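You operate a simulated robot arm through the tools that you are given. There is no shell and no other tool.

Carry out the task below with a simulated robot arm. There is one attempt and no reset: what you move stays moved.

## Task
Flush the coil in the middle cradle once from the purple tank, then once from the green.
Fine: pump on for it; at the end couplings parked and pump off.

The check looks at the end state, three seconds after you hand in, the way a careful person would. Anything else that was tipped, shoved, dropped, spilled or broken makes it a failure.

## Robot
A 6-joint arm with a two-finger gripper on a trunk, on a base that moves. Base frame: it is fixed to the floor where the robot stands at the start and does not move with it; the origin is under the middle of the robot, x ahead of it, y to its left, z up. Readings come in m, degrees, newtons and seconds.
With the tool pointing down near the work surface it reaches from about 0.38 to 0.86 m from the robot's upright axis, wherever it stands. Its first joint turns from -166.0 to 166.0 degrees. Places, roughly: green coupling [0.75, -1.5, 1]; left peg [1.3, -1.9, 0.9]; purple coupling [1.25, -2, 1]; right peg [0.7, -1.4, 0.9]; small coil [1, -1.75, 1]; teal lever [1.3, -2, 0.9]. Payload 2.45 kg.
The TCP is the grasp point between the finger pads, 0.02 m short of the fingertips. In the tool frame z runs along the fingers and y along their closing line. The gripper opens to 0.14 m; its body begins 0.168 m behind the TCP.
Orientation is that of the tool frame in the base frame, as a unit quaternion [x, y, z, w]. With the fingers straight down and closing along the base's y, the tool's x points along the base's -x, its y along +y and its z along -z.

## Interface
- The arm moves only by the tool drive_tool. Its argument "steps" is a list of rows, each a list of 7 numbers: the shift along the tool's x, y, z in units of 30 mm (1.0 is 30 mm), then the turn, a rotation vector about the tool's x, y, z in units of 8 degrees (1.0 is 8 degrees), then the opening, from 0 (shut) to 1 (fully open). In form: [[tx, ty, tz, ax, ay, az, fingers], ...]. A call has 1 to 20 rows; each row shifts and turns the commanded pose from where the row before left it, along the tool's axes as they then stand. A call with a number of a shift or a turn outside -1 to 1 is refused whole. Each row takes 0.2 s and may step no farther than 0.05 m and 8.6 degrees from the row before; otherwise, or with a gripper value out of range, the whole call is refused. A pose out of reach is approached as far as the arm can. The call stops where the force on the tool passes 40 N (or 10 N more than at its start, if that is more) or the arm is blocked; 0.2 s more then pass. The fingers move at their own pace (about 0.045 m/s each) and stop on an object; they squeeze with about 26 N. The grip force told is the motor's: it shows also when the fingers shut on nothing. Time passes only in rows, and 0.2 s behind the last, so rows that do not move let the fingers close. It gives the time, the measured TCP pose, the force on the tool (base axes), the opening and the grip force at its end, in the units of the frame above (readings bear some noise), with the torque about the TCP (base axes, N m) and any sound that the robot's microphone picked up.
- Cameras (640 x 400 px; columns grow to the right, rows downward): "scene" is now at [0.0881, 0.1282, 1.8694]; the picture's right is [-0.20, -0.98, 0.00], its down [-0.69, 0.14, -0.71] and it looks along [0.70, -0.14, -0.70] (base axes); focal length 254 px, centre (320, 200). "wrist" rides on the gripper at [0.078, 0.011, -0.209] in the tool frame; the picture's right is [-0.14, 0.99, 0.00], its down [-0.92, -0.13, -0.37] and it looks along [-0.37, -0.05, 0.93] (tool axes); focal length 280 px, centre (320, 200). There is no depth. A picture from a camera that has moved, and an enlarged one, comes with that camera's place and axes in the base frame and with its lens. The place of the scene camera against the robot may be out by one fixed shift of up to 0.018 m in any direction.
- get_image(camera): a new picture of that camera. No time passes.
- raise_lower(by): moves the trunk up (or, below 0, down) by that many m; the arm and the scene camera ride with it, the base frame stays. It gives what a move gives, with no picture.
- drive_base(legs): drives the robot by 1 to 6 legs, each [ahead, left, turn to the left] in m, m and degrees, along the robot's own axes; the way and the turn of a leg run together, so that a leg with both is an arc; at most 1.5 m and 180 degrees a leg. The arm and the cameras ride along, it lands a little off, and it stops where it bumps. It gives what a move gives.
- aim_head(pan, tilt): turns the head with the scene camera to pan (to the left, within 143 degrees either way) and tilt (down, from -29 to 69), counted from straight ahead of the robot. It gives what a move gives.
- enlarge(camera, box): a new picture of the part [left, top, right, bottom] of that camera's present view, enlarged. No time passes.
- job_done(): hands the job in; it is judged then, once.

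Places have to be worked out from the pictures, the camera data and where the tool is seen. Open the gripper and draw the arm clear of the work before you hand the job in, unless the task says otherwise.

The tools are called after ">>>" by a JSON object that holds its "op" and its "data". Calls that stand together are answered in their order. drive_tool: Moves the arm, as the interface text tells. Its arguments: {"type":"object","properties":{"steps":{"type":"array","items":{"type":"array","items":{"type":"number"}}}},"required":["steps"]} The other tools are called the same way: raise_lower (by) moves the trunk up or down; drive_base (legs) drives the base; aim_head (pan, tilt) turns the head that bears the scene camera; get_image (camera) takes a picture; enlarge (camera, box) takes an enlarged picture of a part of a camera's view; job_done () hands the job in.

At the start:

```text
time_s: 0.0
position: [0.5798, 0.0605, 1.2183]
ee_rot: [0.0, 1.0, 0.0, 0.0]
ft_force: [1.0, 0.4, -0.2]
torque: [-0.02, -0.01, 0.0]
gripper_width: 0.1399
grip_force: 0.0
trunk travel left (down, up): [-0.1, 0.13]
robot x, y, heading: [-0.0026, 0.0029, 0.0]
head pan, tilt (commanded): [-11.6, 44.7]
```

scene: 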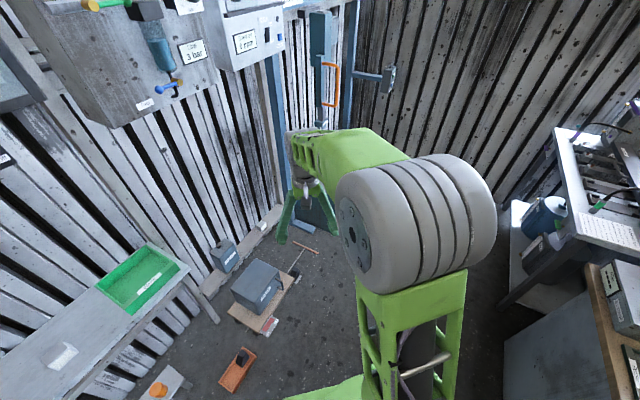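
wrist: 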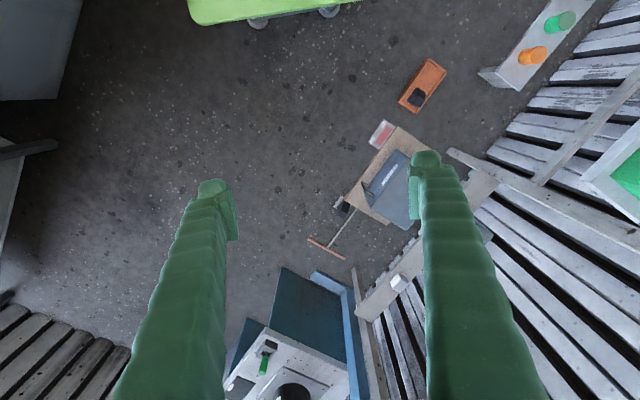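

The work bench appears to be off to the robot's right, at the picture's right edge. I turn the head toward it to look first.

>>> {"op": "aim_head", "data": {"pan": -58, "tilt": 25}}

>>> {"op": "get_image", "data": {"camera": "scene"}}

```text
time_s: 1.1
position: [0.5787, 0.0621, 1.2185]
ee_rot: [0.0, 1.0, 0.0, 0.0]
ft_force: [0.0, 0.2, 0.2]
torque: [-0.03, 0.0, -0.02]
gripper_width: 0.1401
grip_force: 0.1
trunk travel left (down, up): [-0.1, 0.13]
robot x, y, heading: [0.0014, 0.0036, -0.2]
head pan, tilt (commanded): [-58.0, 25.0]
```

```text
taken
camera scene: at [0.0571, 0.0665, 1.8995], right [-0.85, -0.53, 0.0], down [-0.22, 0.36, -0.91], along [0.48, -0.77, -0.42], focal length 254 px, centre (320, 200)
```

scene: 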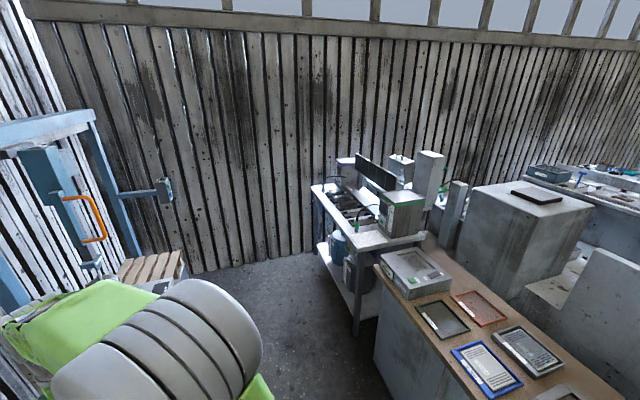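

The flushing bench is in the middle of the picture. I enlarge it and the placards on the near table to learn the layout.

>>> {"op": "enlarge", "data": {"camera": "scene", "box": [290, 130, 470, 270]}}

>>> {"op": "enlarge", "data": {"camera": "scene", "box": [370, 230, 610, 400]}}

```text
2.86 times, centred on (380, 200) of scene
camera zoom: at [0.0571, 0.0665, 1.8995], right [-0.85, -0.53, 0.0], down [-0.22, 0.36, -0.91], along [0.48, -0.77, -0.42], focal length 726 px, centre (149, 200)
```

zoom: 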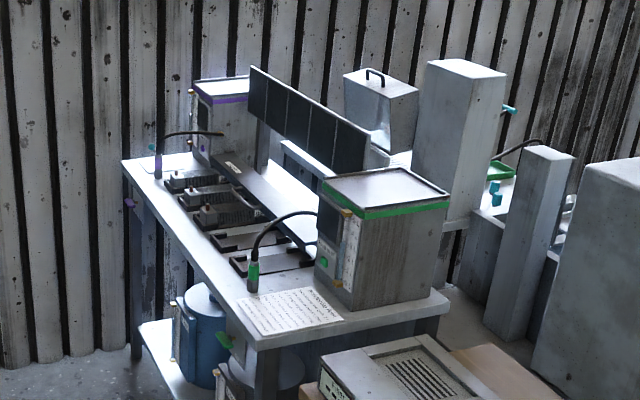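

```text
2.35 times, centred on (490, 315) of scene
camera zoom: at [0.0571, 0.0665, 1.8995], right [-0.85, -0.53, 0.0], down [-0.22, 0.36, -0.91], along [0.48, -0.77, -0.42], focal length 598 px, centre (-80, -71)
```

zoom: 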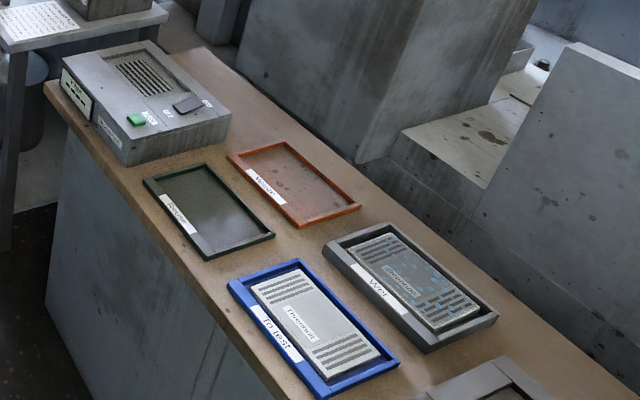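

The bench has a purple tank at its far (left) end, a green tank at its near (right) end, and cradles between. Before driving, I look at the floor on the way and at the robot's own base.

>>> {"op": "aim_head", "data": {"pan": -40, "tilt": 60}}

>>> {"op": "get_image", "data": {"camera": "scene"}}

>>> {"op": "aim_head", "data": {"pan": -90, "tilt": 60}}

>>> {"op": "get_image", "data": {"camera": "scene"}}

```text
time_s: 2.1
position: [0.5801, 0.061, 1.2192]
ee_rot: [-0.001, 1.0, 0.0, 0.0]
ft_force: [0.0, 0.5, 0.0]
torque: [-0.01, 0.03, 0.01]
gripper_width: 0.1399
grip_force: 0.1
trunk travel left (down, up): [-0.1, 0.13]
robot x, y, heading: [-0.0005, -0.0001, -0.2]
head pan, tilt (commanded): [-40.0, 60.0]
```

```text
taken
camera scene: at [0.0593, 0.1017, 1.8495], right [-0.64, -0.77, 0.0], down [-0.66, 0.56, -0.5], along [0.38, -0.32, -0.87], focal length 254 px, centre (320, 200)
```

scene: 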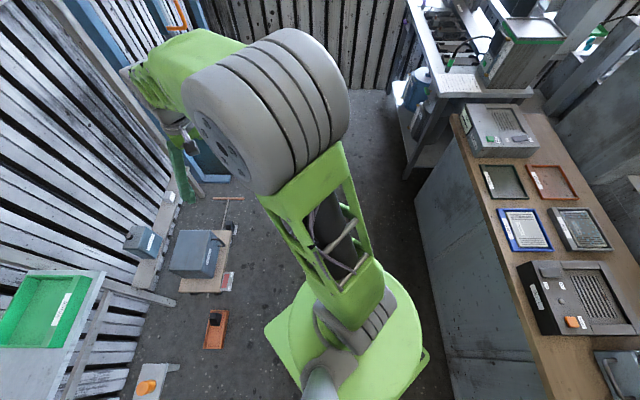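

```text
time_s: 3.3
position: [0.5802, 0.0604, 1.2181]
ee_rot: [0.0, 1.0, 0.0, 0.001]
ft_force: [0.3, 0.0, 0.2]
torque: [-0.02, 0.01, 0.01]
gripper_width: 0.1398
grip_force: 0.1
trunk travel left (down, up): [-0.1, 0.13]
robot x, y, heading: [0.0019, 0.0002, -0.1]
head pan, tilt (commanded): [-90.0, 60.0]
```

```text
taken
camera scene: at [0.0083, 0.0779, 1.8495], right [-1.0, 0.0, 0.0], down [0.0, 0.87, -0.5], along [0.0, -0.5, -0.87], focal length 254 px, centre (320, 200)
```

scene: 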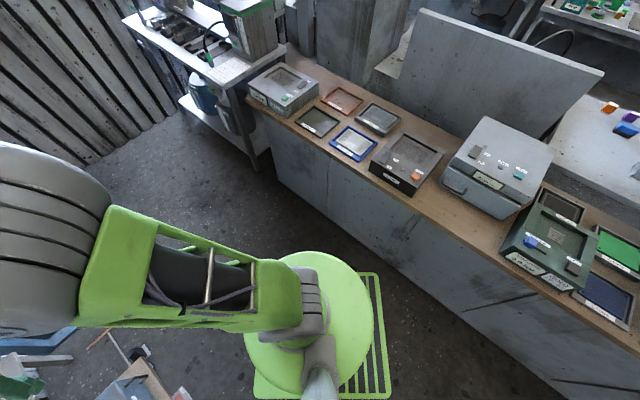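

The base is roughly ±0.33 m, the corridor toward the bench runs at about -40° and looks clear. I first tuck the arm back and up before driving.

>>> {"op": "drive_tool", "data": {"steps": [[1, 0, -0.8, 0, 0, 0, 1], [1, 0, -0.8, 0, 0, 0, 1], [1, 0, -0.8, 0, 0, 0, 1], [1, 0, -0.8, 0, 0, 0, 1], [0.6, 0, -0.8, 0, 0, 0, 0.6], [0, 0, 0, 0, 0, 0, 0.3]]}}

>>> {"op": "get_image", "data": {"camera": "scene"}}

```text
time_s: 4.7
position: [0.4421, 0.0615, 1.3374]
ee_rot: [0.0, 1.0, 0.0, 0.0]
ft_force: [0.0, -0.1, 0.7]
torque: [0.0, 0.06, -0.01]
gripper_width: 0.0888
grip_force: 0.0
trunk travel left (down, up): [-0.1, 0.13]
robot x, y, heading: [0.0002, 0.0001, 0.2]
head pan, tilt (commanded): [-90.0, 60.0]
```

```text
taken
camera scene: at [0.0085, 0.078, 1.8494], right [-1.0, 0.0, 0.0], down [0.0, 0.87, -0.5], along [0.0, -0.5, -0.87], focal length 254 px, centre (320, 200)
```

scene: 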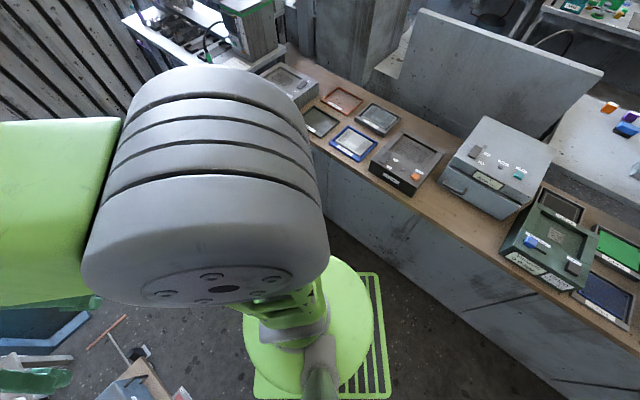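

The arm is tucked. I turn right 40° and drive about 1.15 m along the corridor.

>>> {"op": "drive_base", "data": {"legs": [[0, 0, -40], [1.15, 0.12, 0]]}}

>>> {"op": "aim_head", "data": {"pan": -50, "tilt": 40}}

>>> {"op": "get_image", "data": {"camera": "scene"}}

```text
time_s: 12.4
position: [1.3474, -0.8398, 1.3361]
ee_rot: [0.325, 0.946, 0.0, 0.0]
ft_force: [0.5, -0.5, -0.3]
torque: [0.03, 0.02, -0.02]
gripper_width: 0.0424
grip_force: 0.0
trunk travel left (down, up): [-0.1, 0.13]
robot x, y, heading: [0.9607, -0.6144, -37.6]
head pan, tilt (commanded): [-90.0, 60.0]
```

```text
time_s: 13.5
position: [1.3478, -0.8397, 1.337]
ee_rot: [0.324, 0.946, 0.0, 0.0]
ft_force: [0.3, -0.9, 0.3]
torque: [-0.02, 0.0, 0.01]
gripper_width: 0.0422
grip_force: 0.1
trunk travel left (down, up): [-0.1, 0.13]
robot x, y, heading: [0.9591, -0.617, -37.7]
head pan, tilt (commanded): [-50.0, 40.0]
```

```text
taken
camera scene: at [1.056, -0.5925, 1.8762], right [-1.0, -0.04, 0.0], down [-0.02, 0.64, -0.77], along [0.03, -0.77, -0.64], focal length 254 px, centre (320, 200)
```

scene: 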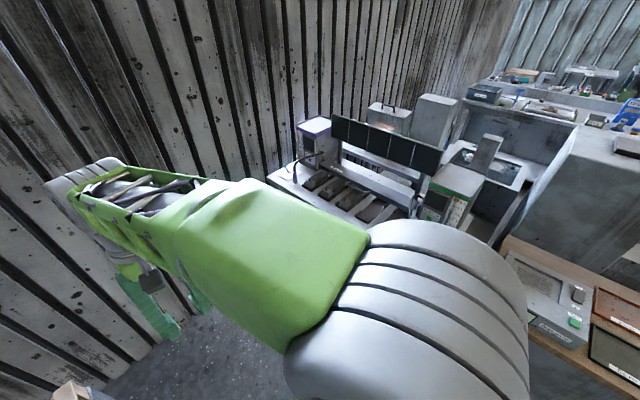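

I turn to face the bench (about -130°) and then strafe left part-way, keeping my distance from the front edge.

>>> {"op": "drive_base", "data": {"legs": [[0, 0, -92], [0, 0.6, 0]]}}

>>> {"op": "aim_head", "data": {"pan": 0, "tilt": 45}}

>>> {"op": "get_image", "data": {"camera": "scene"}}

>>> {"op": "get_image", "data": {"camera": "wrist"}}

```text
time_s: 22.9
position: [1.1764, -1.3659, 1.3368]
ee_rot: [0.904, 0.427, 0.0, 0.0]
ft_force: [0.3, -0.9, 0.1]
torque: [0.01, 0.0, 0.01]
gripper_width: 0.042
grip_force: 0.1
trunk travel left (down, up): [-0.1, 0.13]
robot x, y, heading: [1.4115, -0.9868, -129.8]
head pan, tilt (commanded): [-50.0, 40.0]
```

```text
time_s: 24.1
position: [1.176, -1.3659, 1.3362]
ee_rot: [0.905, 0.426, 0.0, 0.0]
ft_force: [0.3, 0.2, -0.9]
torque: [-0.02, 0.0, -0.01]
gripper_width: 0.0421
grip_force: 0.1
trunk travel left (down, up): [-0.1, 0.13]
robot x, y, heading: [1.4136, -0.9864, -129.5]
head pan, tilt (commanded): [0.0, 45.0]
```

```text
taken
camera scene: at [1.4584, -1.1409, 1.8689], right [-0.77, 0.64, 0.0], down [0.45, 0.55, -0.71], along [-0.45, -0.55, -0.71], focal length 254 px, centre (320, 200)
```

scene: 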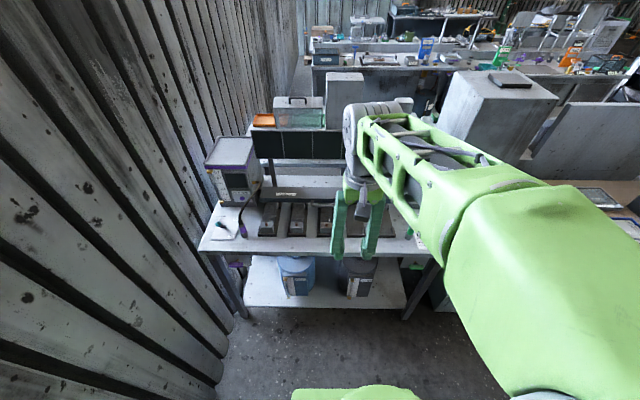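

```text
taken
camera wrist: at [1.2359, -1.3122, 1.547], right [0.68, -0.74, 0.0], down [-0.68, -0.63, 0.37], along [-0.27, -0.25, -0.93], focal length 280 px, centre (320, 200)
```

wrist: 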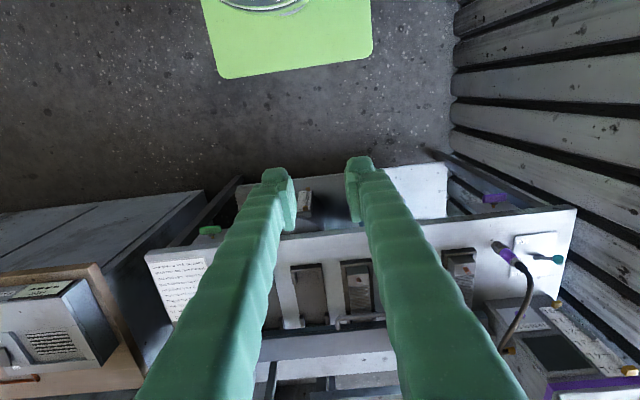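

I now face the bench squarely. I enlarge the instruction sheet and the fixture in the present views.

>>> {"op": "enlarge", "data": {"camera": "wrist", "box": [140, 240, 240, 330]}}

>>> {"op": "enlarge", "data": {"camera": "scene", "box": [190, 90, 350, 310]}}

>>> {"op": "enlarge", "data": {"camera": "wrist", "box": [420, 180, 640, 400]}}

```text
4.44 times, centred on (190, 285) of wrist
camera zoom: at [1.2359, -1.3122, 1.547], right [0.68, -0.74, 0.0], down [-0.68, -0.63, 0.37], along [-0.27, -0.25, -0.93], focal length 1246 px, centre (898, -178)
```

zoom: 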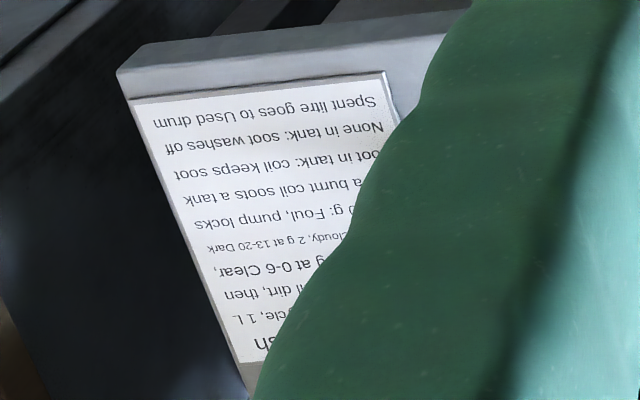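

```text
1.82 times, centred on (270, 200) of scene
camera zoom: at [1.4584, -1.1409, 1.8689], right [-0.77, 0.64, 0.0], down [0.45, 0.55, -0.71], along [-0.45, -0.55, -0.71], focal length 462 px, centre (411, 200)
```

zoom: 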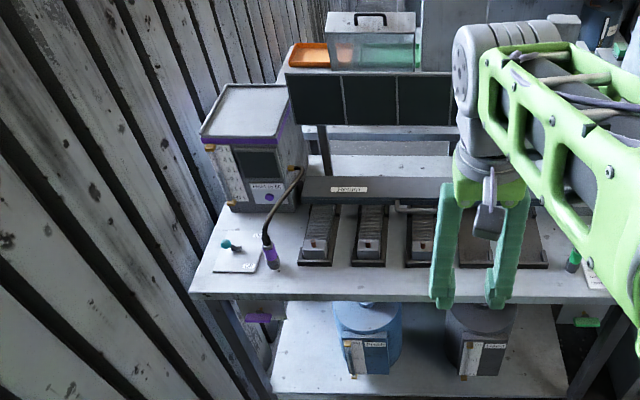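

```text
1.82 times, centred on (530, 290) of wrist
camera zoom: at [1.2359, -1.3122, 1.547], right [0.68, -0.74, 0.0], down [-0.68, -0.63, 0.37], along [-0.27, -0.25, -0.93], focal length 510 px, centre (-62, 36)
```

zoom: 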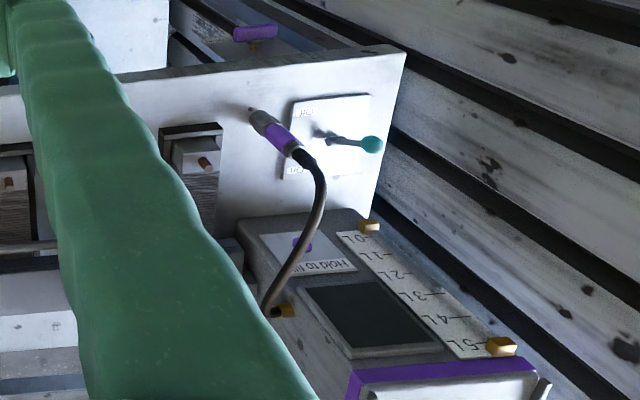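

The sheet is partly hidden but important; the bench edge runs about 49° off x and I stand ~0.75 m from it. I move closer to working distance (≈0.52 m from the front edge), squaring up by 1°.

>>> {"op": "drive_base", "data": {"legs": [[0.19, 0.2, -1]]}}

>>> {"op": "get_image", "data": {"camera": "wrist"}}

>>> {"op": "get_image", "data": {"camera": "scene"}}

```text
time_s: 26.5
position: [1.2019, -1.6327, 1.3367]
ee_rot: [0.907, 0.422, 0.0, -0.001]
ft_force: [-0.1, 0.3, -0.3]
torque: [0.07, 0.02, 0.0]
gripper_width: 0.0419
grip_force: 0.0
trunk travel left (down, up): [-0.1, 0.13]
robot x, y, heading: [1.4423, -1.2522, -130.2]
head pan, tilt (commanded): [0.0, 45.0]
```

```text
taken
camera wrist: at [1.2634, -1.5788, 1.5469], right [0.67, -0.74, 0.0], down [-0.69, -0.62, 0.37], along [-0.27, -0.25, -0.93], focal length 280 px, centre (320, 200)
```

wrist: 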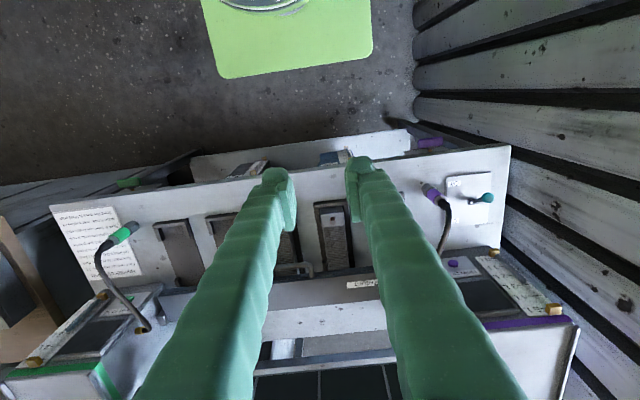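

```text
taken
camera scene: at [1.4878, -1.4103, 1.8689], right [-0.76, 0.64, 0.0], down [0.46, 0.54, -0.71], along [-0.46, -0.54, -0.71], focal length 254 px, centre (320, 200)
```

scene: 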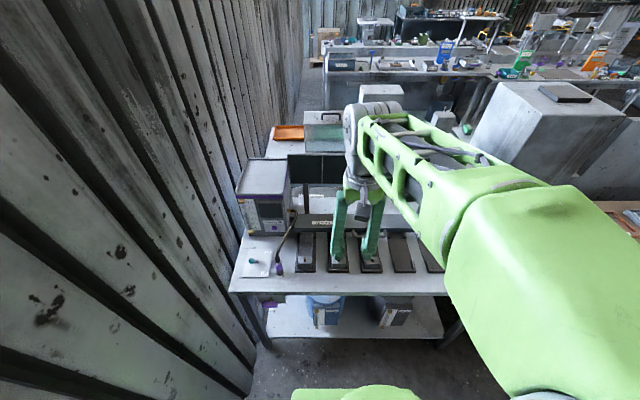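

The sheet at the right end is visible now in the wrist view. I enlarge it and both ends of the bench.

>>> {"op": "enlarge", "data": {"camera": "wrist", "box": [45, 195, 155, 285]}}

>>> {"op": "enlarge", "data": {"camera": "wrist", "box": [410, 140, 600, 340]}}

>>> {"op": "enlarge", "data": {"camera": "scene", "box": [230, 120, 450, 340]}}

```text
4.44 times, centred on (100, 240) of wrist
camera zoom: at [1.2634, -1.5788, 1.5469], right [0.67, -0.74, 0.0], down [-0.69, -0.62, 0.37], along [-0.27, -0.25, -0.93], focal length 1246 px, centre (1298, 22)
```

zoom: 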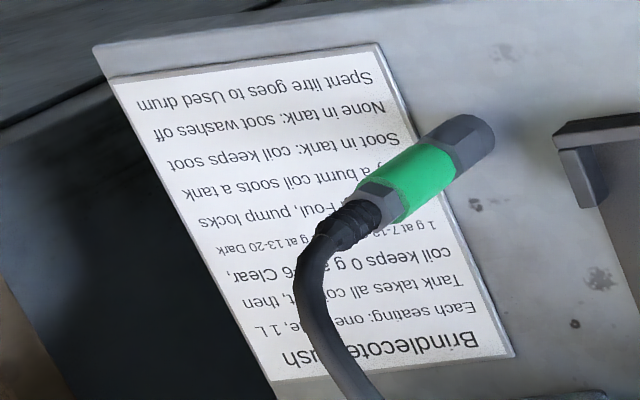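

```text
2.00 times, centred on (505, 240) of wrist
camera zoom: at [1.2634, -1.5788, 1.5469], right [0.67, -0.74, 0.0], down [-0.69, -0.62, 0.37], along [-0.27, -0.25, -0.93], focal length 561 px, centre (-50, 120)
```

zoom: 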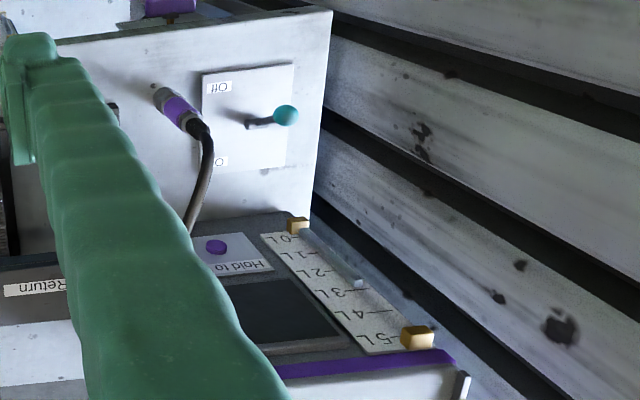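

```text
1.82 times, centred on (340, 230) of scene
camera zoom: at [1.4878, -1.4103, 1.8689], right [-0.76, 0.64, 0.0], down [0.46, 0.54, -0.71], along [-0.46, -0.54, -0.71], focal length 462 px, centre (284, 146)
```

zoom: 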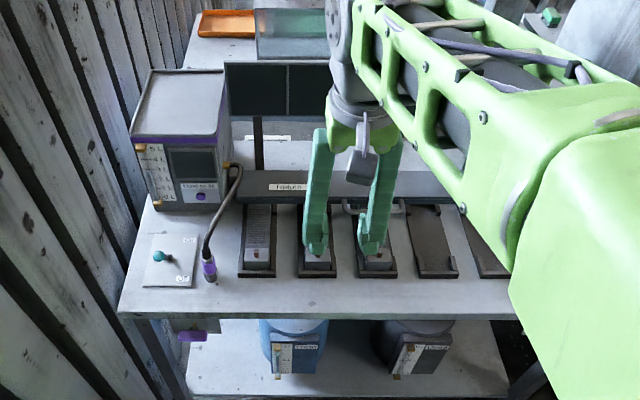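

Each seating triggers one 1 L cycle. Five cradles; the third (middle) holds a coil. I zoom on the purple tank's gauge, the lever and the drums.

>>> {"op": "enlarge", "data": {"camera": "scene", "box": [230, 155, 310, 285]}}

>>> {"op": "enlarge", "data": {"camera": "scene", "box": [290, 220, 450, 340]}}

>>> {"op": "enlarge", "data": {"camera": "wrist", "box": [0, 210, 240, 400]}}

```text
3.08 times, centred on (270, 220) of scene
camera zoom: at [1.4878, -1.4103, 1.8689], right [-0.76, 0.64, 0.0], down [0.46, 0.54, -0.71], along [-0.46, -0.54, -0.71], focal length 782 px, centre (474, 138)
```

zoom: 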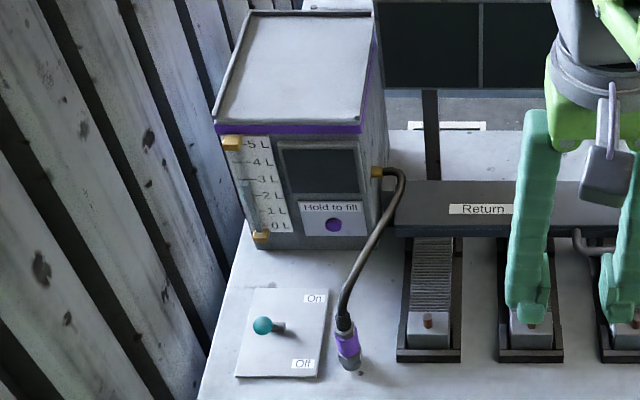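

```text
3.33 times, centred on (370, 280) of scene
camera zoom: at [1.4878, -1.4103, 1.8689], right [-0.76, 0.64, 0.0], down [0.46, 0.54, -0.71], along [-0.46, -0.54, -0.71], focal length 848 px, centre (153, -67)
```

zoom: 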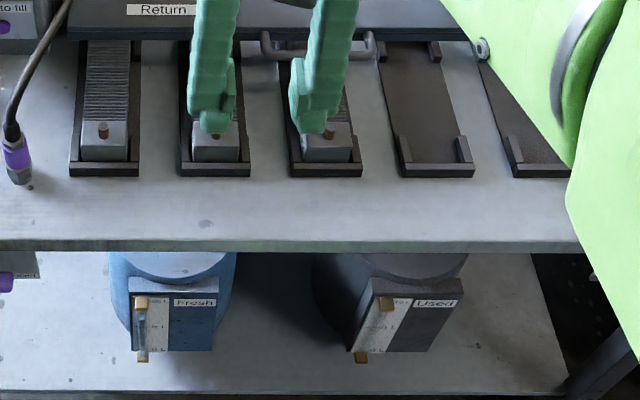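

```text
2.11 times, centred on (120, 305) of wrist
camera zoom: at [1.2634, -1.5788, 1.5469], right [0.67, -0.74, 0.0], down [-0.69, -0.62, 0.37], along [-0.27, -0.25, -0.93], focal length 590 px, centre (741, -21)
```

zoom: 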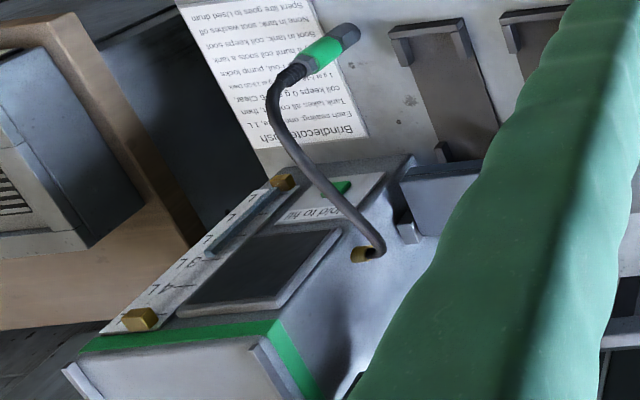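

I zoom in closer on the purple gauge, the lever and the drum gauges.

>>> {"op": "enlarge", "data": {"camera": "scene", "box": [236, 192, 286, 238]}}

>>> {"op": "enlarge", "data": {"camera": "scene", "box": [240, 245, 290, 285]}}

>>> {"op": "enlarge", "data": {"camera": "scene", "box": [300, 295, 420, 335]}}

>>> {"op": "enlarge", "data": {"camera": "scene", "box": [310, 240, 390, 280]}}

```text
8.70 times, centred on (261, 215) of scene
camera zoom: at [1.4878, -1.4103, 1.8689], right [-0.76, 0.64, 0.0], down [0.46, 0.54, -0.71], along [-0.46, -0.54, -0.71], focal length 2211 px, centre (833, 70)
```

zoom: 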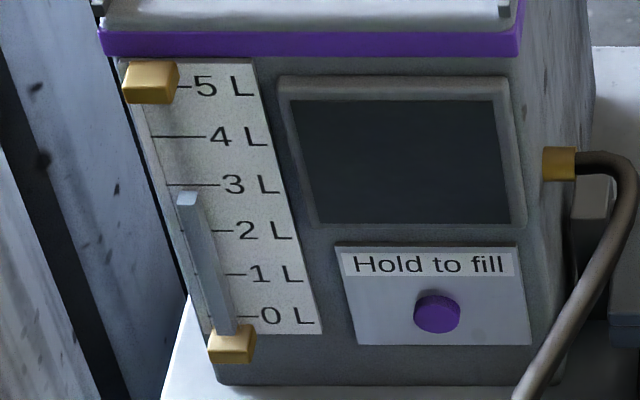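

```text
10.00 times, centred on (265, 265) of scene
camera zoom: at [1.4878, -1.4103, 1.8689], right [-0.76, 0.64, 0.0], down [0.46, 0.54, -0.71], along [-0.46, -0.54, -0.71], focal length 2542 px, centre (870, -450)
```

zoom: 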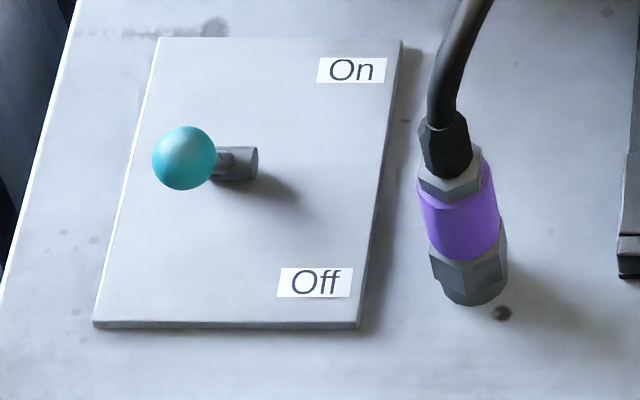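

```text
5.33 times, centred on (360, 315) of scene
camera zoom: at [1.4878, -1.4103, 1.8689], right [-0.76, 0.64, 0.0], down [0.46, 0.54, -0.71], along [-0.46, -0.54, -0.71], focal length 1356 px, centre (107, -413)
```

zoom: 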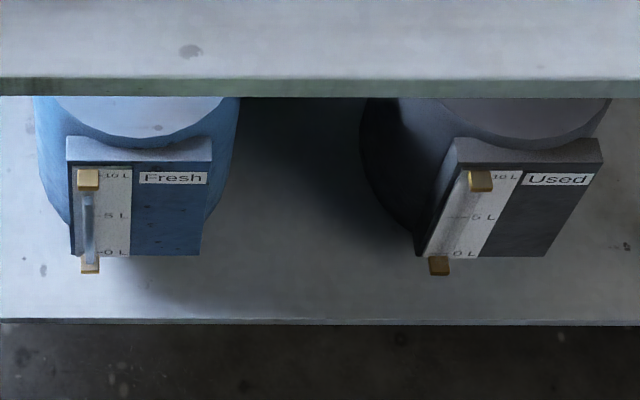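

```text
8.00 times, centred on (350, 260) of scene
camera zoom: at [1.4878, -1.4103, 1.8689], right [-0.76, 0.64, 0.0], down [0.46, 0.54, -0.71], along [-0.46, -0.54, -0.71], focal length 2034 px, centre (80, -280)
```

zoom: 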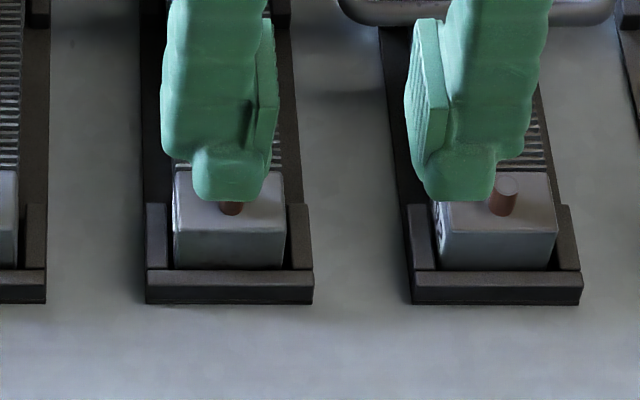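

The lever leans toward Off (near side); On is the far side. The purple tank reads about 2.7 L, Used drum about 0, Fresh about 8 L. The lever is near my reach limit, so I nudge the base 8 cm ahead and 5 cm left, then look again.

>>> {"op": "drive_base", "data": {"legs": [[0.08, 0.05, -0.5]]}}

>>> {"op": "drive_tool", "data": {"steps": [[0, 1, 0, 0, 0, 0, 0.6], [0, 1, 0, 0, 0, 0, 0.8], [0, 1, 0, 0, 0, 0, 1], [0, 1, 0, 0, 0, 0, 1], [0, 1, 0, 0, 0, 0, 1], [0, 0, 0, 0, 0, 0, 1]]}}

>>> {"op": "get_image", "data": {"camera": "wrist"}}

>>> {"op": "get_image", "data": {"camera": "scene"}}

```text
time_s: 27.6
position: [1.1874, -1.7229, 1.3366]
ee_rot: [0.909, 0.417, 0.001, -0.001]
ft_force: [0.5, -0.1, -0.3]
torque: [0.11, 0.0, 0.01]
gripper_width: 0.042
grip_force: 0.1
trunk travel left (down, up): [-0.1, 0.13]
robot x, y, heading: [1.4297, -1.3469, -130.6]
head pan, tilt (commanded): [0.0, 45.0]
```

```text
time_s: 29.0
position: [1.3015, -1.8185, 1.3359]
ee_rot: [0.909, 0.417, 0.0, -0.001]
ft_force: [0.3, 0.4, 0.0]
torque: [-0.03, 0.05, 0.0]
gripper_width: 0.1397
grip_force: 0.0
trunk travel left (down, up): [-0.1, 0.13]
robot x, y, heading: [1.4276, -1.3418, -130.4]
head pan, tilt (commanded): [0.0, 45.0]
```

```text
taken
camera wrist: at [1.362, -1.7662, 1.5455], right [0.66, -0.75, 0.0], down [-0.7, -0.61, 0.37], along [-0.28, -0.24, -0.93], focal length 280 px, centre (320, 200)
```

wrist: 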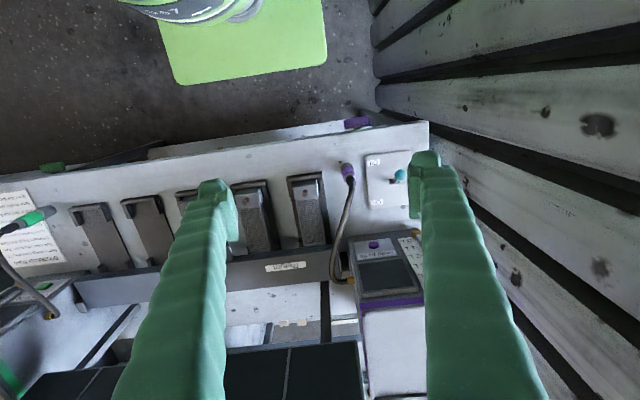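

```text
taken
camera scene: at [1.4737, -1.5016, 1.869], right [-0.76, 0.65, 0.0], down [0.46, 0.54, -0.71], along [-0.46, -0.54, -0.71], focal length 254 px, centre (320, 200)
```

scene: 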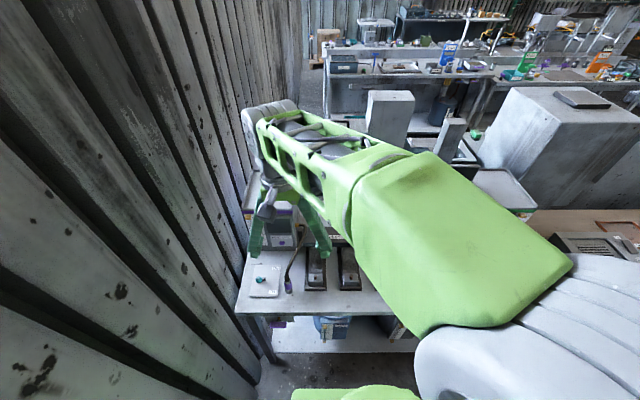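

The wrist camera now sees the purple coupling and lever between the fingers. I enlarge around them and the coils.

>>> {"op": "enlarge", "data": {"camera": "wrist", "box": [320, 140, 420, 220]}}

>>> {"op": "enlarge", "data": {"camera": "wrist", "box": [160, 160, 340, 290]}}

>>> {"op": "enlarge", "data": {"camera": "wrist", "box": [330, 220, 440, 310]}}

```text
5.00 times, centred on (370, 180) of wrist
camera zoom: at [1.362, -1.7662, 1.5455], right [0.66, -0.75, 0.0], down [-0.7, -0.61, 0.37], along [-0.28, -0.24, -0.93], focal length 1402 px, centre (70, 300)
```

zoom: 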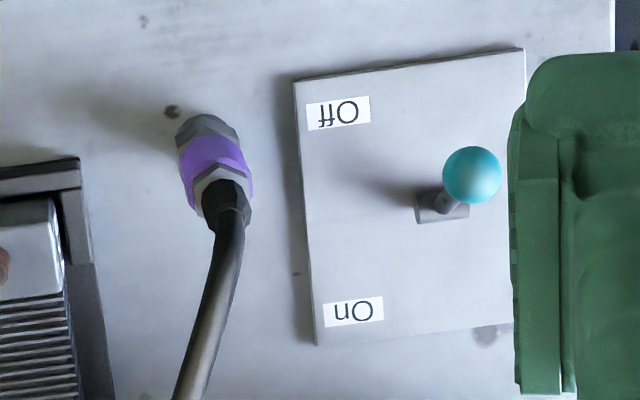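

```text
3.08 times, centred on (250, 225) of wrist
camera zoom: at [1.362, -1.7662, 1.5455], right [0.66, -0.75, 0.0], down [-0.7, -0.61, 0.37], along [-0.28, -0.24, -0.93], focal length 863 px, centre (535, 123)
```

zoom: 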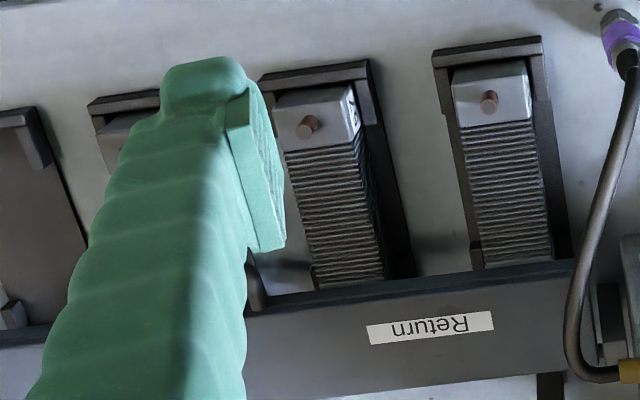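

```text
4.44 times, centred on (385, 265) of wrist
camera zoom: at [1.362, -1.7662, 1.5455], right [0.66, -0.75, 0.0], down [-0.7, -0.61, 0.37], along [-0.28, -0.24, -0.93], focal length 1246 px, centre (31, -89)
```

zoom: 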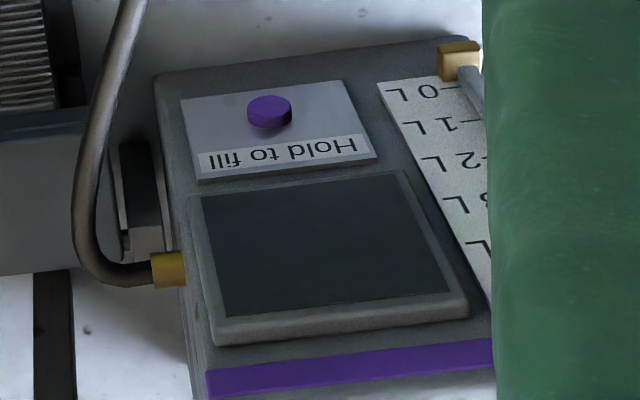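

I lower the tool about 0.12 m straight down (still in front of the bench edge) to get a second view for triangulation.

>>> {"op": "drive_tool", "data": {"steps": [[0, 0, 1, 0, 0, 0, 1], [0, 0, 1, 0, 0, 0, 1], [0, 0, 1, 0, 0, 0, 1], [0, 0, 1, 0, 0, 0, 1], [0, 0, 0, 0, 0, 0, 1]]}}

>>> {"op": "get_image", "data": {"camera": "wrist"}}

>>> {"op": "enlarge", "data": {"camera": "wrist", "box": [320, 120, 440, 216]}}

```text
time_s: 30.2
position: [1.3017, -1.818, 1.2168]
ee_rot: [0.909, 0.417, 0.0, 0.0]
ft_force: [0.5, -0.3, 0.2]
torque: [0.02, 0.02, 0.01]
gripper_width: 0.1399
grip_force: 0.1
trunk travel left (down, up): [-0.1, 0.13]
robot x, y, heading: [1.43, -1.3443, -130.6]
head pan, tilt (commanded): [0.0, 45.0]
```

```text
taken
camera wrist: at [1.3616, -1.7656, 1.4265], right [0.66, -0.75, 0.0], down [-0.7, -0.62, 0.37], along [-0.28, -0.24, -0.93], focal length 280 px, centre (320, 200)
```

wrist: 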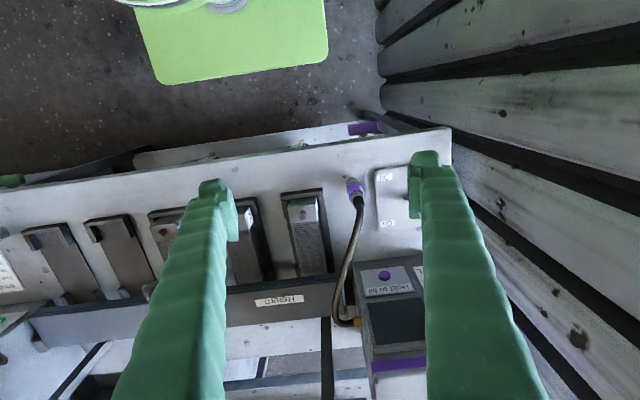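

```text
4.17 times, centred on (380, 168) of wrist
camera zoom: at [1.3616, -1.7656, 1.4265], right [0.66, -0.75, 0.0], down [-0.7, -0.62, 0.37], along [-0.28, -0.24, -0.93], focal length 1168 px, centre (70, 333)
```

zoom: 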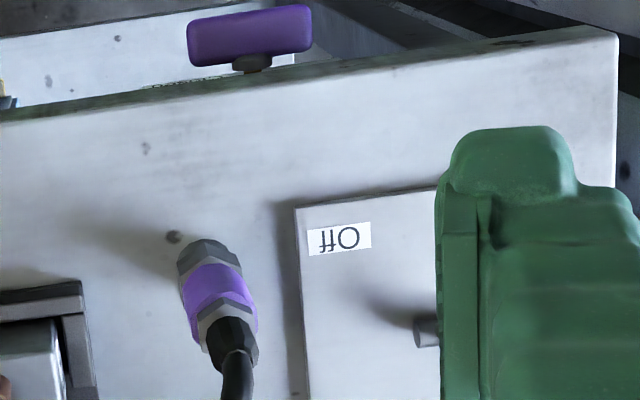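

Table top is at z≈0.90; the purple coupling axis is near bench U≈2.22, V≈0.637. Next I move right and slightly up to examine the middle coil and the green side.

>>> {"op": "drive_tool", "data": {"steps": [[0, -1, -0.5, 0, 0, 0, 1], [0, -1, -0.5, 0, 0, 0, 1], [0, -1, -0.5, 0, 0, 0, 1], [0, -1, -0.5, 0, 0, 0, 1], [0, -1, 0, 0, 0, 0, 1], [0, -1, 0, 0, 0, 0, 1], [0, -1, 0, 0, 0, 0, 1], [0, -1, 0, 0, 0, 0, 1], [0, -1, 0, 0, 0, 0, 1], [0, -1, 0, 0, 0, 0, 1], [0, -1, 0, 0, 0, 0, 1], [0, 0, 0, 0, 0, 0, 1]]}}

>>> {"op": "get_image", "data": {"camera": "wrist"}}

>>> {"op": "get_image", "data": {"camera": "scene"}}

```text
time_s: 32.8
position: [1.0525, -1.6053, 1.2776]
ee_rot: [0.909, 0.417, -0.001, -0.001]
ft_force: [-0.3, 0.1, 0.0]
torque: [0.02, 0.01, -0.02]
gripper_width: 0.1401
grip_force: 0.1
trunk travel left (down, up): [-0.1, 0.13]
robot x, y, heading: [1.4285, -1.3494, -130.7]
head pan, tilt (commanded): [0.0, 45.0]
```

```text
taken
camera wrist: at [1.1118, -1.5528, 1.4872], right [0.66, -0.75, 0.0], down [-0.7, -0.62, 0.37], along [-0.28, -0.24, -0.93], focal length 280 px, centre (320, 200)
```

wrist: 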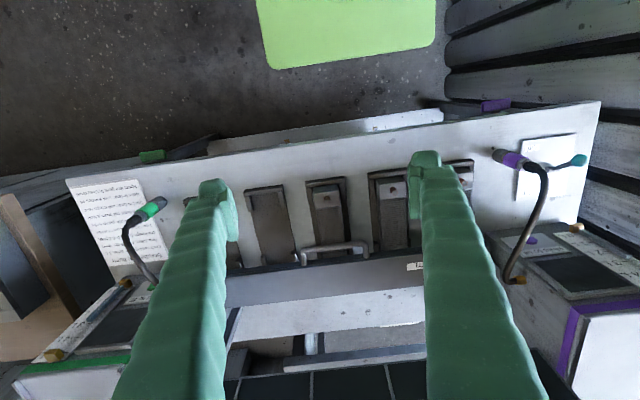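

```text
taken
camera scene: at [1.4741, -1.502, 1.8689], right [-0.76, 0.65, 0.0], down [0.46, 0.54, -0.71], along [-0.46, -0.54, -0.71], focal length 254 px, centre (320, 200)
```

scene: 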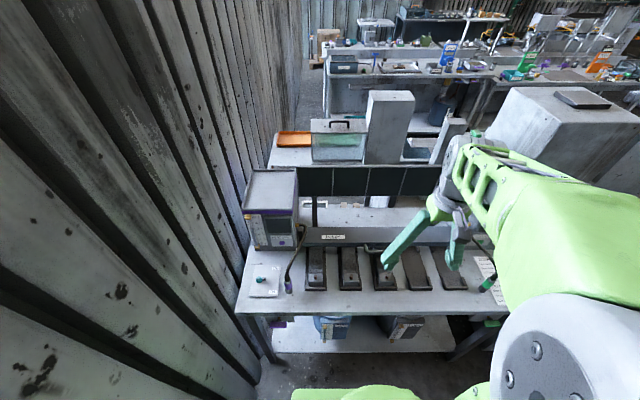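

The middle coil is now between the fingers at about (328,195), with a loop behind it. I enlarge it and the green side.

>>> {"op": "enlarge", "data": {"camera": "wrist", "box": [240, 160, 420, 280]}}

>>> {"op": "enlarge", "data": {"camera": "scene", "box": [300, 225, 440, 300]}}

>>> {"op": "enlarge", "data": {"camera": "wrist", "box": [20, 170, 200, 380]}}

```text
3.33 times, centred on (330, 220) of wrist
camera zoom: at [1.1118, -1.5528, 1.4872], right [0.66, -0.75, 0.0], down [-0.7, -0.62, 0.37], along [-0.28, -0.24, -0.93], focal length 935 px, centre (287, 133)
```

zoom: 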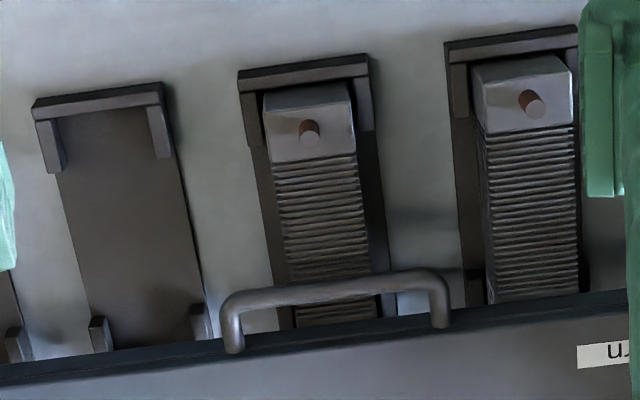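

```text
4.57 times, centred on (370, 262) of scene
camera zoom: at [1.4741, -1.502, 1.8689], right [-0.76, 0.65, 0.0], down [0.46, 0.54, -0.71], along [-0.46, -0.54, -0.71], focal length 1162 px, centre (91, -86)
```

zoom: 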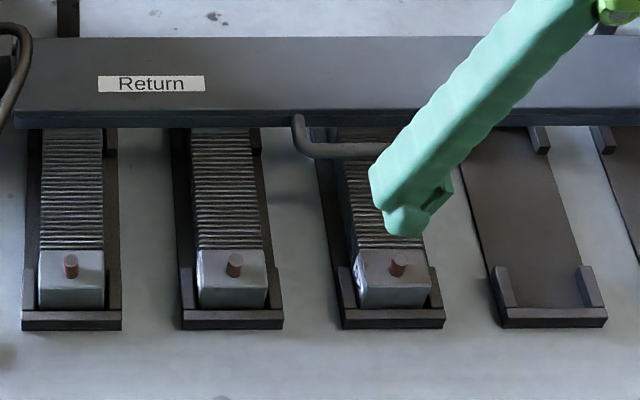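

```text
1.90 times, centred on (110, 275) of wrist
camera zoom: at [1.1118, -1.5528, 1.4872], right [0.66, -0.75, 0.0], down [-0.7, -0.62, 0.37], along [-0.28, -0.24, -0.93], focal length 534 px, centre (720, 57)
```

zoom: 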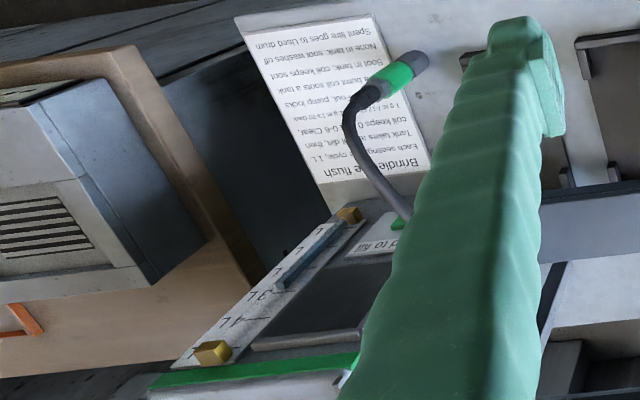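

Both tanks show roughly 2.7 L, enough for one litre each. I zoom on the lever from this new viewpoint to triangulate it.

>>> {"op": "enlarge", "data": {"camera": "wrist", "box": [480, 110, 600, 206]}}

>>> {"op": "enlarge", "data": {"camera": "scene", "box": [245, 250, 305, 300]}}

```text
4.17 times, centred on (540, 158) of wrist
camera zoom: at [1.1118, -1.5528, 1.4872], right [0.66, -0.75, 0.0], down [-0.7, -0.62, 0.37], along [-0.28, -0.24, -0.93], focal length 1168 px, centre (-597, 375)
```

zoom: 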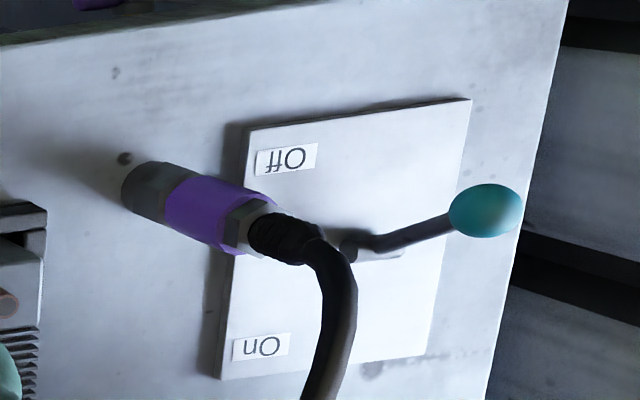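

```text
8.00 times, centred on (275, 275) of scene
camera zoom: at [1.4741, -1.502, 1.8689], right [-0.76, 0.65, 0.0], down [0.46, 0.54, -0.71], along [-0.46, -0.54, -0.71], focal length 2034 px, centre (680, -400)
```

zoom: 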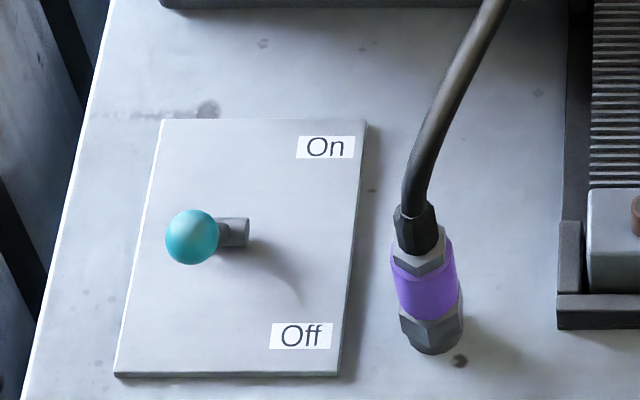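

The lever ball is at about U=2.332, V=0.653, z≈0.959, leaning toward Off. I move left at height with fingers closing, then stop above and in front of the lever.

>>> {"op": "drive_tool", "data": {"steps": [[0, 1, 0, 0, 0, 0, 0.5], [0, 1, 0, 0, 0, 0, 0], [0, 1, 0, 0, 0, 0, 0], [0, 1, 0, 0, 0, 0, 0], [0, 1, 0, 0, 0, 0, 0], [0, 1, 0, 0, 0, 0, 0], [0, 1, 0, 0, 0, 0, 0], [0, 1, 0, 0, 0, 0, 0], [0, 1, 0, 0, 0, 0, 0], [0, 1, 0, 0, 0, 0, 0], [0, 1, 0, 0, 0, 0, 0], [0, 1, 0, 0, 0, 0, 0], [0, 1, 0, 0, 0, 0, 0], [0, 1, 0, 0, 0, 0, 0], [0, 1, 0, 0, 0, 0, 0], [0, 1, 0, 0, 0, 0, 0], [0, 0.25, 0, 0, 0, 0, 0], [0, 0, 0, 0, 0, 0, 0]]}}

>>> {"op": "get_image", "data": {"camera": "wrist"}}

>>> {"op": "get_image", "data": {"camera": "scene"}}

```text
time_s: 36.6
position: [1.4202, -1.921, 1.277]
ee_rot: [0.909, 0.418, 0.0, 0.0]
ft_force: [0.5, 0.2, 0.4]
torque: [0.01, 0.02, -0.01]
gripper_width: 0.0
grip_force: 26.0
trunk travel left (down, up): [-0.1, 0.13]
robot x, y, heading: [1.4301, -1.3446, -130.7]
head pan, tilt (commanded): [0.0, 45.0]
```

```text
taken
camera wrist: at [1.4817, -1.8696, 1.4868], right [0.66, -0.75, 0.0], down [-0.7, -0.61, 0.37], along [-0.28, -0.24, -0.93], focal length 280 px, centre (320, 200)
```

wrist: 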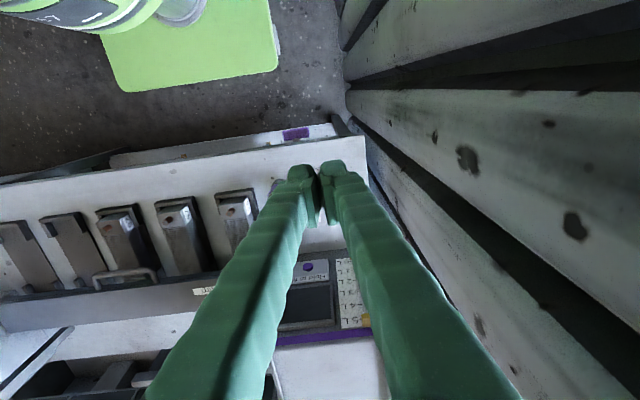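

```text
taken
camera scene: at [1.4739, -1.502, 1.8689], right [-0.76, 0.65, 0.0], down [0.46, 0.54, -0.71], along [-0.46, -0.54, -0.71], focal length 254 px, centre (320, 200)
```

scene: 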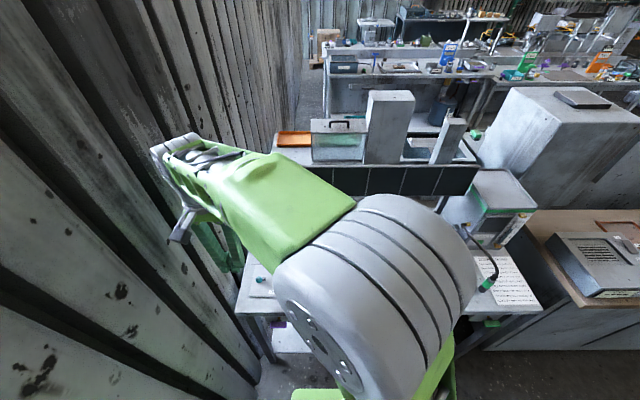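

The tool is in front of the lever and clear. From here the head has a view of the green tank; I zoom on its gauge, then proceed.

>>> {"op": "enlarge", "data": {"camera": "scene", "box": [440, 165, 550, 310]}}

>>> {"op": "enlarge", "data": {"camera": "scene", "box": [130, 120, 290, 310]}}

```text
2.76 times, centred on (495, 238) of scene
camera zoom: at [1.4739, -1.502, 1.8689], right [-0.76, 0.65, 0.0], down [0.46, 0.54, -0.71], along [-0.46, -0.54, -0.71], focal length 701 px, centre (-163, 97)
```

zoom: 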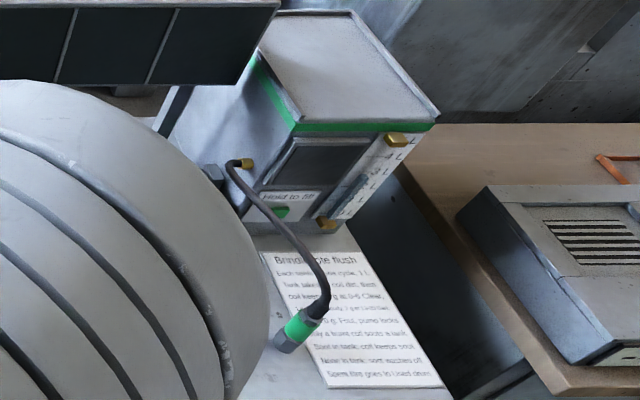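

```text
2.11 times, centred on (210, 215) of scene
camera zoom: at [1.4739, -1.502, 1.8689], right [-0.76, 0.65, 0.0], down [0.46, 0.54, -0.71], along [-0.46, -0.54, -0.71], focal length 535 px, centre (552, 168)
```

zoom: 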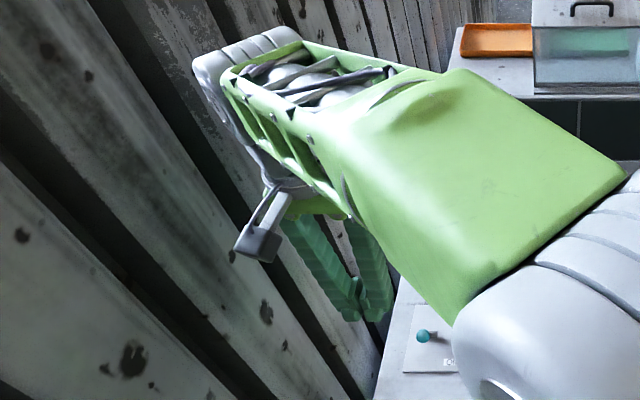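

I read the sheet and the green gauge at higher zoom.

>>> {"op": "enlarge", "data": {"camera": "scene", "box": [468, 245, 548, 310]}}

>>> {"op": "enlarge", "data": {"camera": "scene", "box": [475, 205, 525, 250]}}

```text
6.15 times, centred on (508, 278) of scene
camera zoom: at [1.4739, -1.502, 1.8689], right [-0.76, 0.65, 0.0], down [0.46, 0.54, -0.71], along [-0.46, -0.54, -0.71], focal length 1565 px, centre (-837, -277)
```

zoom: 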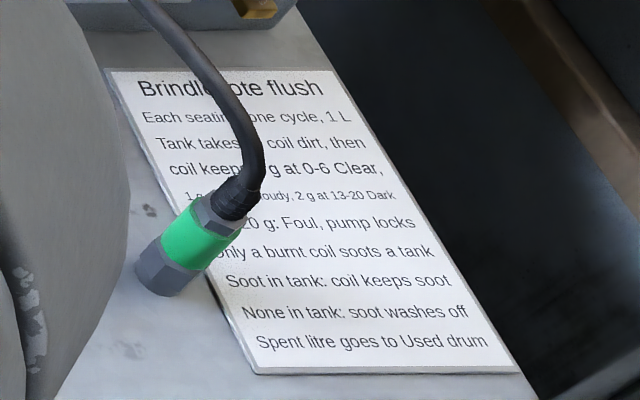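

```text
8.89 times, centred on (500, 228) of scene
camera zoom: at [1.4739, -1.502, 1.8689], right [-0.76, 0.65, 0.0], down [0.46, 0.54, -0.71], along [-0.46, -0.54, -0.71], focal length 2260 px, centre (-1280, -44)
```

zoom: 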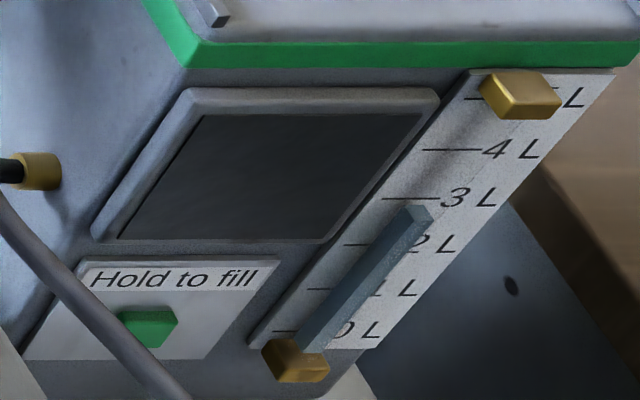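

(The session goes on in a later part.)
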